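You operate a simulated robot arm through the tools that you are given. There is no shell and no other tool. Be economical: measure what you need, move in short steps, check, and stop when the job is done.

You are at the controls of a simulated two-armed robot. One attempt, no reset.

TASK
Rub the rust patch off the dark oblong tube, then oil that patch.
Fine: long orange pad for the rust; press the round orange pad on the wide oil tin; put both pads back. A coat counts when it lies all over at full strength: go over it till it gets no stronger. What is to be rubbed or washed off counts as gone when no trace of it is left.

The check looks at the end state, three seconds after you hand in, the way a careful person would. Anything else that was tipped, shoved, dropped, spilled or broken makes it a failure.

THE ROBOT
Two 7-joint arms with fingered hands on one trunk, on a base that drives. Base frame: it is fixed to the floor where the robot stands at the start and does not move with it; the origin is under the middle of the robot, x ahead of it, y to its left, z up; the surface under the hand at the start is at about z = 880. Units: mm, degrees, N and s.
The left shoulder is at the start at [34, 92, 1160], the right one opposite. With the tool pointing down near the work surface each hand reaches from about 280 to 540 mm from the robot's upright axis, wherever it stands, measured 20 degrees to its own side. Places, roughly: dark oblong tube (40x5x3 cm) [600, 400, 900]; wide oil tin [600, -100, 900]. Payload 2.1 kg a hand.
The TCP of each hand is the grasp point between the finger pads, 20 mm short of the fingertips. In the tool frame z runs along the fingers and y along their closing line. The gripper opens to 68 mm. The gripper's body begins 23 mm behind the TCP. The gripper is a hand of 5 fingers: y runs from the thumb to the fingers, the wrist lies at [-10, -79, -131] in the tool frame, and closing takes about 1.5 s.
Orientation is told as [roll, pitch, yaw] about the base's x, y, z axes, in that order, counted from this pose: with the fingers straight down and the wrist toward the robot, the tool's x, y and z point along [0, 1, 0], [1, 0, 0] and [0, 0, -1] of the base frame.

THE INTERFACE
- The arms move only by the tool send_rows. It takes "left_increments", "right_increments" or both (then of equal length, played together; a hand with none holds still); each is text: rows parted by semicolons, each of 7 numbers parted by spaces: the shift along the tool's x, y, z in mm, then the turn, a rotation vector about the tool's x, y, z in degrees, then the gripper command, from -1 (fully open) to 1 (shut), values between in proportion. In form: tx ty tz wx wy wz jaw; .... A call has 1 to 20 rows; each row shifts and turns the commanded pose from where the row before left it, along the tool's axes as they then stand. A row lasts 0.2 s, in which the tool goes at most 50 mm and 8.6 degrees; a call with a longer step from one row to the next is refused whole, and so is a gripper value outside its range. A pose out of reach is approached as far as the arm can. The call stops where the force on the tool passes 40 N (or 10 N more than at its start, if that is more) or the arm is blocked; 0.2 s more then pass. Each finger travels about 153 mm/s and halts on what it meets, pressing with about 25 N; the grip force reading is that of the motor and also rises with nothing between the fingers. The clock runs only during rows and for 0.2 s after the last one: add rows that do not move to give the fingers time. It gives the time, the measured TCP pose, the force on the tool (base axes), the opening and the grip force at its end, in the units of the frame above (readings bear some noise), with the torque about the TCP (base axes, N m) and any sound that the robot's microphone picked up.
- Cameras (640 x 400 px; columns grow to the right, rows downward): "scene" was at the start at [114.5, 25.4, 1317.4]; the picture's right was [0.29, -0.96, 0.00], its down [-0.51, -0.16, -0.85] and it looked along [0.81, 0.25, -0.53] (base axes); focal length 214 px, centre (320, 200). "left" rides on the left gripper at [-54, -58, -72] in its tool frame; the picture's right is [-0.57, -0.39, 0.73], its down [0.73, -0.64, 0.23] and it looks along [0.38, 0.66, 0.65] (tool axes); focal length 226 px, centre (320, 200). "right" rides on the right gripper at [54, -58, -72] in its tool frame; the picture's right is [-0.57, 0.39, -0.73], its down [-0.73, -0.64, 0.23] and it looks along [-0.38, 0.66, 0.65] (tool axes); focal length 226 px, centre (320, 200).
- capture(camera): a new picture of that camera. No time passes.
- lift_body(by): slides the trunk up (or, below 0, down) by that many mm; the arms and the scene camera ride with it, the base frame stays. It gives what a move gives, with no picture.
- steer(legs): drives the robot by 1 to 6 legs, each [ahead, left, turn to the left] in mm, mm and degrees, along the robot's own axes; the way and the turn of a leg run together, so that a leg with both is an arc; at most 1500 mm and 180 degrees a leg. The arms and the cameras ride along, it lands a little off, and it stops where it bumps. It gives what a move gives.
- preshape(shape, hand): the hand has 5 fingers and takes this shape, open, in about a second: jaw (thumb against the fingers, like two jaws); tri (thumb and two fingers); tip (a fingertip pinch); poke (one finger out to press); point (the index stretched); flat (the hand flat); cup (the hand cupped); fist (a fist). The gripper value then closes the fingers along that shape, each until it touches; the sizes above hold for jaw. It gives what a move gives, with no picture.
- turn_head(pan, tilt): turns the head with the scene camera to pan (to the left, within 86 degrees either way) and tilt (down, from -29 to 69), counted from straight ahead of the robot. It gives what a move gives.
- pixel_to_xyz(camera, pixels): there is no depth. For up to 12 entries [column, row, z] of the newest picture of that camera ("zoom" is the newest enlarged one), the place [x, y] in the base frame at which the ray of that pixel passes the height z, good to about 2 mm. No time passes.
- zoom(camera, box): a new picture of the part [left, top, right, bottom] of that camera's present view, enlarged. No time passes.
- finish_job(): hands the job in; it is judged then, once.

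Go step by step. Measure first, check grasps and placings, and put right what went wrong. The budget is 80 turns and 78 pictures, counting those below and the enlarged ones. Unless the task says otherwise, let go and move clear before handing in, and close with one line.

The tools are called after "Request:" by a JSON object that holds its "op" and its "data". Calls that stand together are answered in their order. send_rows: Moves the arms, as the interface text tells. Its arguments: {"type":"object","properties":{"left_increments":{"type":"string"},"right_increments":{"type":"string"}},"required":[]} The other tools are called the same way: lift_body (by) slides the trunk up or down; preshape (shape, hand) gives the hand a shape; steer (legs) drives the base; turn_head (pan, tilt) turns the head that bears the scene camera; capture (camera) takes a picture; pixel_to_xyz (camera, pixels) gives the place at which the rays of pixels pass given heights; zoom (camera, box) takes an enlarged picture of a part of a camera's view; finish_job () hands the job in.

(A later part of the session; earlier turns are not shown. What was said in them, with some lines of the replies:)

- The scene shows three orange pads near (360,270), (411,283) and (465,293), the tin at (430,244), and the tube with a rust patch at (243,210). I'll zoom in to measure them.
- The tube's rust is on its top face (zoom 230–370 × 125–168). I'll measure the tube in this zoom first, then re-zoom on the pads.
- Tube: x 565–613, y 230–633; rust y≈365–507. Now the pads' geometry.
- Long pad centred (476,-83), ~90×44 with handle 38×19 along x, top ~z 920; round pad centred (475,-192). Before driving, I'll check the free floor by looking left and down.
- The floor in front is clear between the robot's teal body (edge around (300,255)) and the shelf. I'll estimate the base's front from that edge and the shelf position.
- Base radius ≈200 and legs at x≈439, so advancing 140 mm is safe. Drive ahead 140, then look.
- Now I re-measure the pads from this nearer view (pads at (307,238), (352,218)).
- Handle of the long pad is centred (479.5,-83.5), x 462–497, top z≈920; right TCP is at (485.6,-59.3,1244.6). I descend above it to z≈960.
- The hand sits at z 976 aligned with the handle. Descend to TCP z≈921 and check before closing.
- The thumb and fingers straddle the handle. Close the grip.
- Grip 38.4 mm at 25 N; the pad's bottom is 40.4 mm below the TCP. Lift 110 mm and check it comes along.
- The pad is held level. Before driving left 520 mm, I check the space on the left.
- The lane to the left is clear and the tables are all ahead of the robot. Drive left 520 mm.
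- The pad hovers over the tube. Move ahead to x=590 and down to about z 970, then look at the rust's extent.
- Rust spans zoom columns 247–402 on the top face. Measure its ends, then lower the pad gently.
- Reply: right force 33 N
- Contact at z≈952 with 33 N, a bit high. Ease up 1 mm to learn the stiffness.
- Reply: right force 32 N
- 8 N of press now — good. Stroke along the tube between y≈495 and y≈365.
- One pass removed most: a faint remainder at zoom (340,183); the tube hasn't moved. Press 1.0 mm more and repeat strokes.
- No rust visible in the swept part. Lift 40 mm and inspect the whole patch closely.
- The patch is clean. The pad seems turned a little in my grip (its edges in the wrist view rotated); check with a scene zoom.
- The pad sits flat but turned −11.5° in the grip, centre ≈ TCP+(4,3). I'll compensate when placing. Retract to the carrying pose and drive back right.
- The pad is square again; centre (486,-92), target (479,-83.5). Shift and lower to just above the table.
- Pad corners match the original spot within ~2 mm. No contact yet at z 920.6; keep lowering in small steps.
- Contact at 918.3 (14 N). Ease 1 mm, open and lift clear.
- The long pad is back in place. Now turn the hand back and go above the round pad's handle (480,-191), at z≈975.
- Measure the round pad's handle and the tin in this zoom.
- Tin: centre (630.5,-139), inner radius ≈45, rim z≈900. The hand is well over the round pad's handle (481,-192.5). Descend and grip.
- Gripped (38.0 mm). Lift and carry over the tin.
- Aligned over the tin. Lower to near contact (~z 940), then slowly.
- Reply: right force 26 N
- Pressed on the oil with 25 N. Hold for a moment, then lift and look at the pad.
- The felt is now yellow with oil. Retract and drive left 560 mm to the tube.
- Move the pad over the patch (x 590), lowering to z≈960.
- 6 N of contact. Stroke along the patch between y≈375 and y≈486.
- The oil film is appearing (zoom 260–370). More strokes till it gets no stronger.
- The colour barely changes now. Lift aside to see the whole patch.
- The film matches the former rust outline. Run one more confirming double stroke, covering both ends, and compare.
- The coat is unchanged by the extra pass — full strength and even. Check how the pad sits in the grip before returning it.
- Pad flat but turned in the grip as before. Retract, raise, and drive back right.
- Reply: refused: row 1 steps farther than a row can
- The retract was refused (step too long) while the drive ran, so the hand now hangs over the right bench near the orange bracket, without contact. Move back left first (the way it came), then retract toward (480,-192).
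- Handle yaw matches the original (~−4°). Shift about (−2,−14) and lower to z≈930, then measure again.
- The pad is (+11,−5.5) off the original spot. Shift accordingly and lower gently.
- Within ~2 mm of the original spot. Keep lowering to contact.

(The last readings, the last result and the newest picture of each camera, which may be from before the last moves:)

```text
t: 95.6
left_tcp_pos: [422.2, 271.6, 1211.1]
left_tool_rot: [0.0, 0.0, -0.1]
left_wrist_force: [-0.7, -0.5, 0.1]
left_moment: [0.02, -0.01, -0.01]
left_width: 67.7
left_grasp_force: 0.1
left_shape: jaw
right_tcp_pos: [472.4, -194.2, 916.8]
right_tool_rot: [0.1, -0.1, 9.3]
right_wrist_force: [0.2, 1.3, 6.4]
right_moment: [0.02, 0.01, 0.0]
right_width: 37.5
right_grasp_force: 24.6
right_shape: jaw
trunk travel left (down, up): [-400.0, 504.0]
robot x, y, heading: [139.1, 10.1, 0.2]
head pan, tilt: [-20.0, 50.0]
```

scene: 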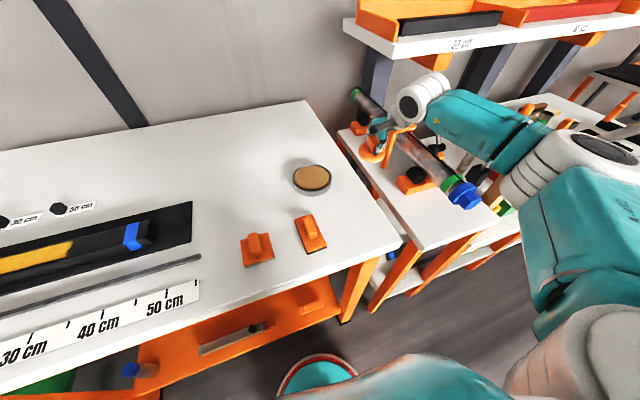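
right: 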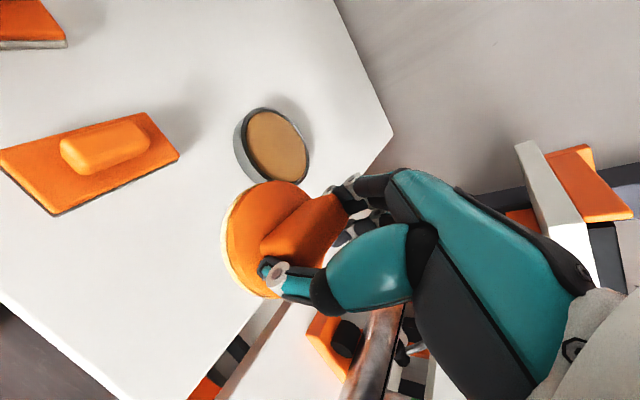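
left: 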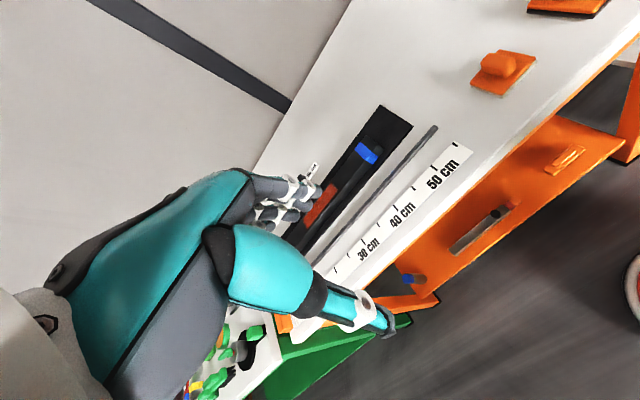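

Contact with 6 N. Open and lift straight up.

Request:
{"op": "send_rows", "data": {"right_increments": "0 0 -0.5 0 0 0 1;0 0 0 0 0 0 0.4;0 0 0 0 0 0 -0.3;0 0 0 0 0 0 -1;0 0 0 0 0 0 -1;0 0 0 0 0 0 -1;0 0 0 0 0 0 -1;0 0 -10 0 0 0 -1;0 0 -30 0 0 0 -1;0 0 -40 0 0 0 -1;0 0 -40 0 0 0 -1;0 0 -45 0 0 0 -1;0 0 -45 0 0 0 -1;0 0 -45 0 0 0 -1;0 0 0 0 0 0 -1"}}

Request:
{"op": "capture", "data": {"camera": "scene"}}

Request:
{"op": "zoom", "data": {"camera": "scene", "box": [240, 146, 400, 266]}}

```text
t: 98.8
left_tcp_pos: [423.2, 271.9, 1211.7]
left_tool_rot: [0.0, 0.0, -0.1]
left_wrist_force: [0.4, -0.1, -0.4]
left_moment: [-0.01, 0.01, 0.01]
left_width: 67.7
left_grasp_force: 0.1
left_shape: jaw
right_tcp_pos: [471.8, -194.2, 1173.5]
right_tool_rot: [0.0, 0.2, 9.3]
right_wrist_force: [0.7, 0.0, 0.3]
right_moment: [0.02, -0.01, 0.06]
right_width: 67.5
right_grasp_force: 0.1
right_shape: jaw
trunk travel left (down, up): [-400.0, 504.0]
robot x, y, heading: [138.5, 9.0, 0.1]
head pan, tilt: [-20.0, 50.0]
```

```text
25 pictures are left
```

scene: 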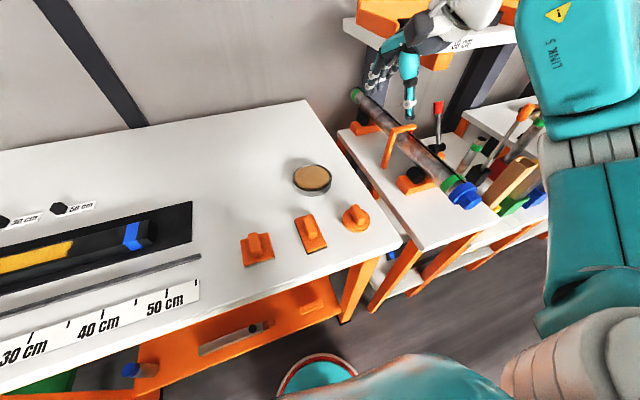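

```text
3.33 times, centred on (320, 206) of scene
```

zoom: 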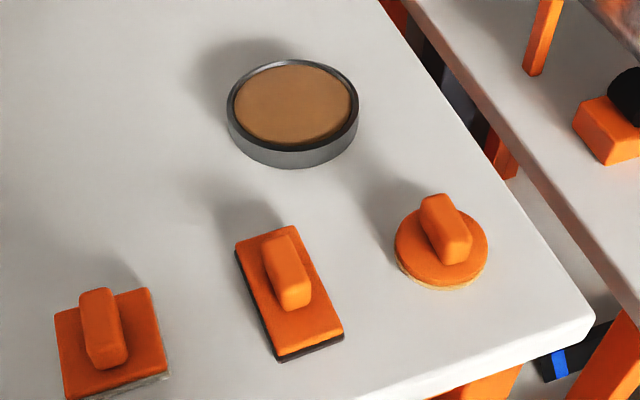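

Both pads stand back in place, the tin is undisturbed, and the patch is clean and evenly oiled. The hands are clear, so I hand in.

Request:
{"op": "finish_job", "data": {}}

```text
The job is handed in.
```

I rubbed the rust patch off the tube until no trace showed, then oiled the patch evenly until another pass made the coat no stronger. Both pads are back within about 2 mm of where they started, and nothing was knocked or moved out of place.
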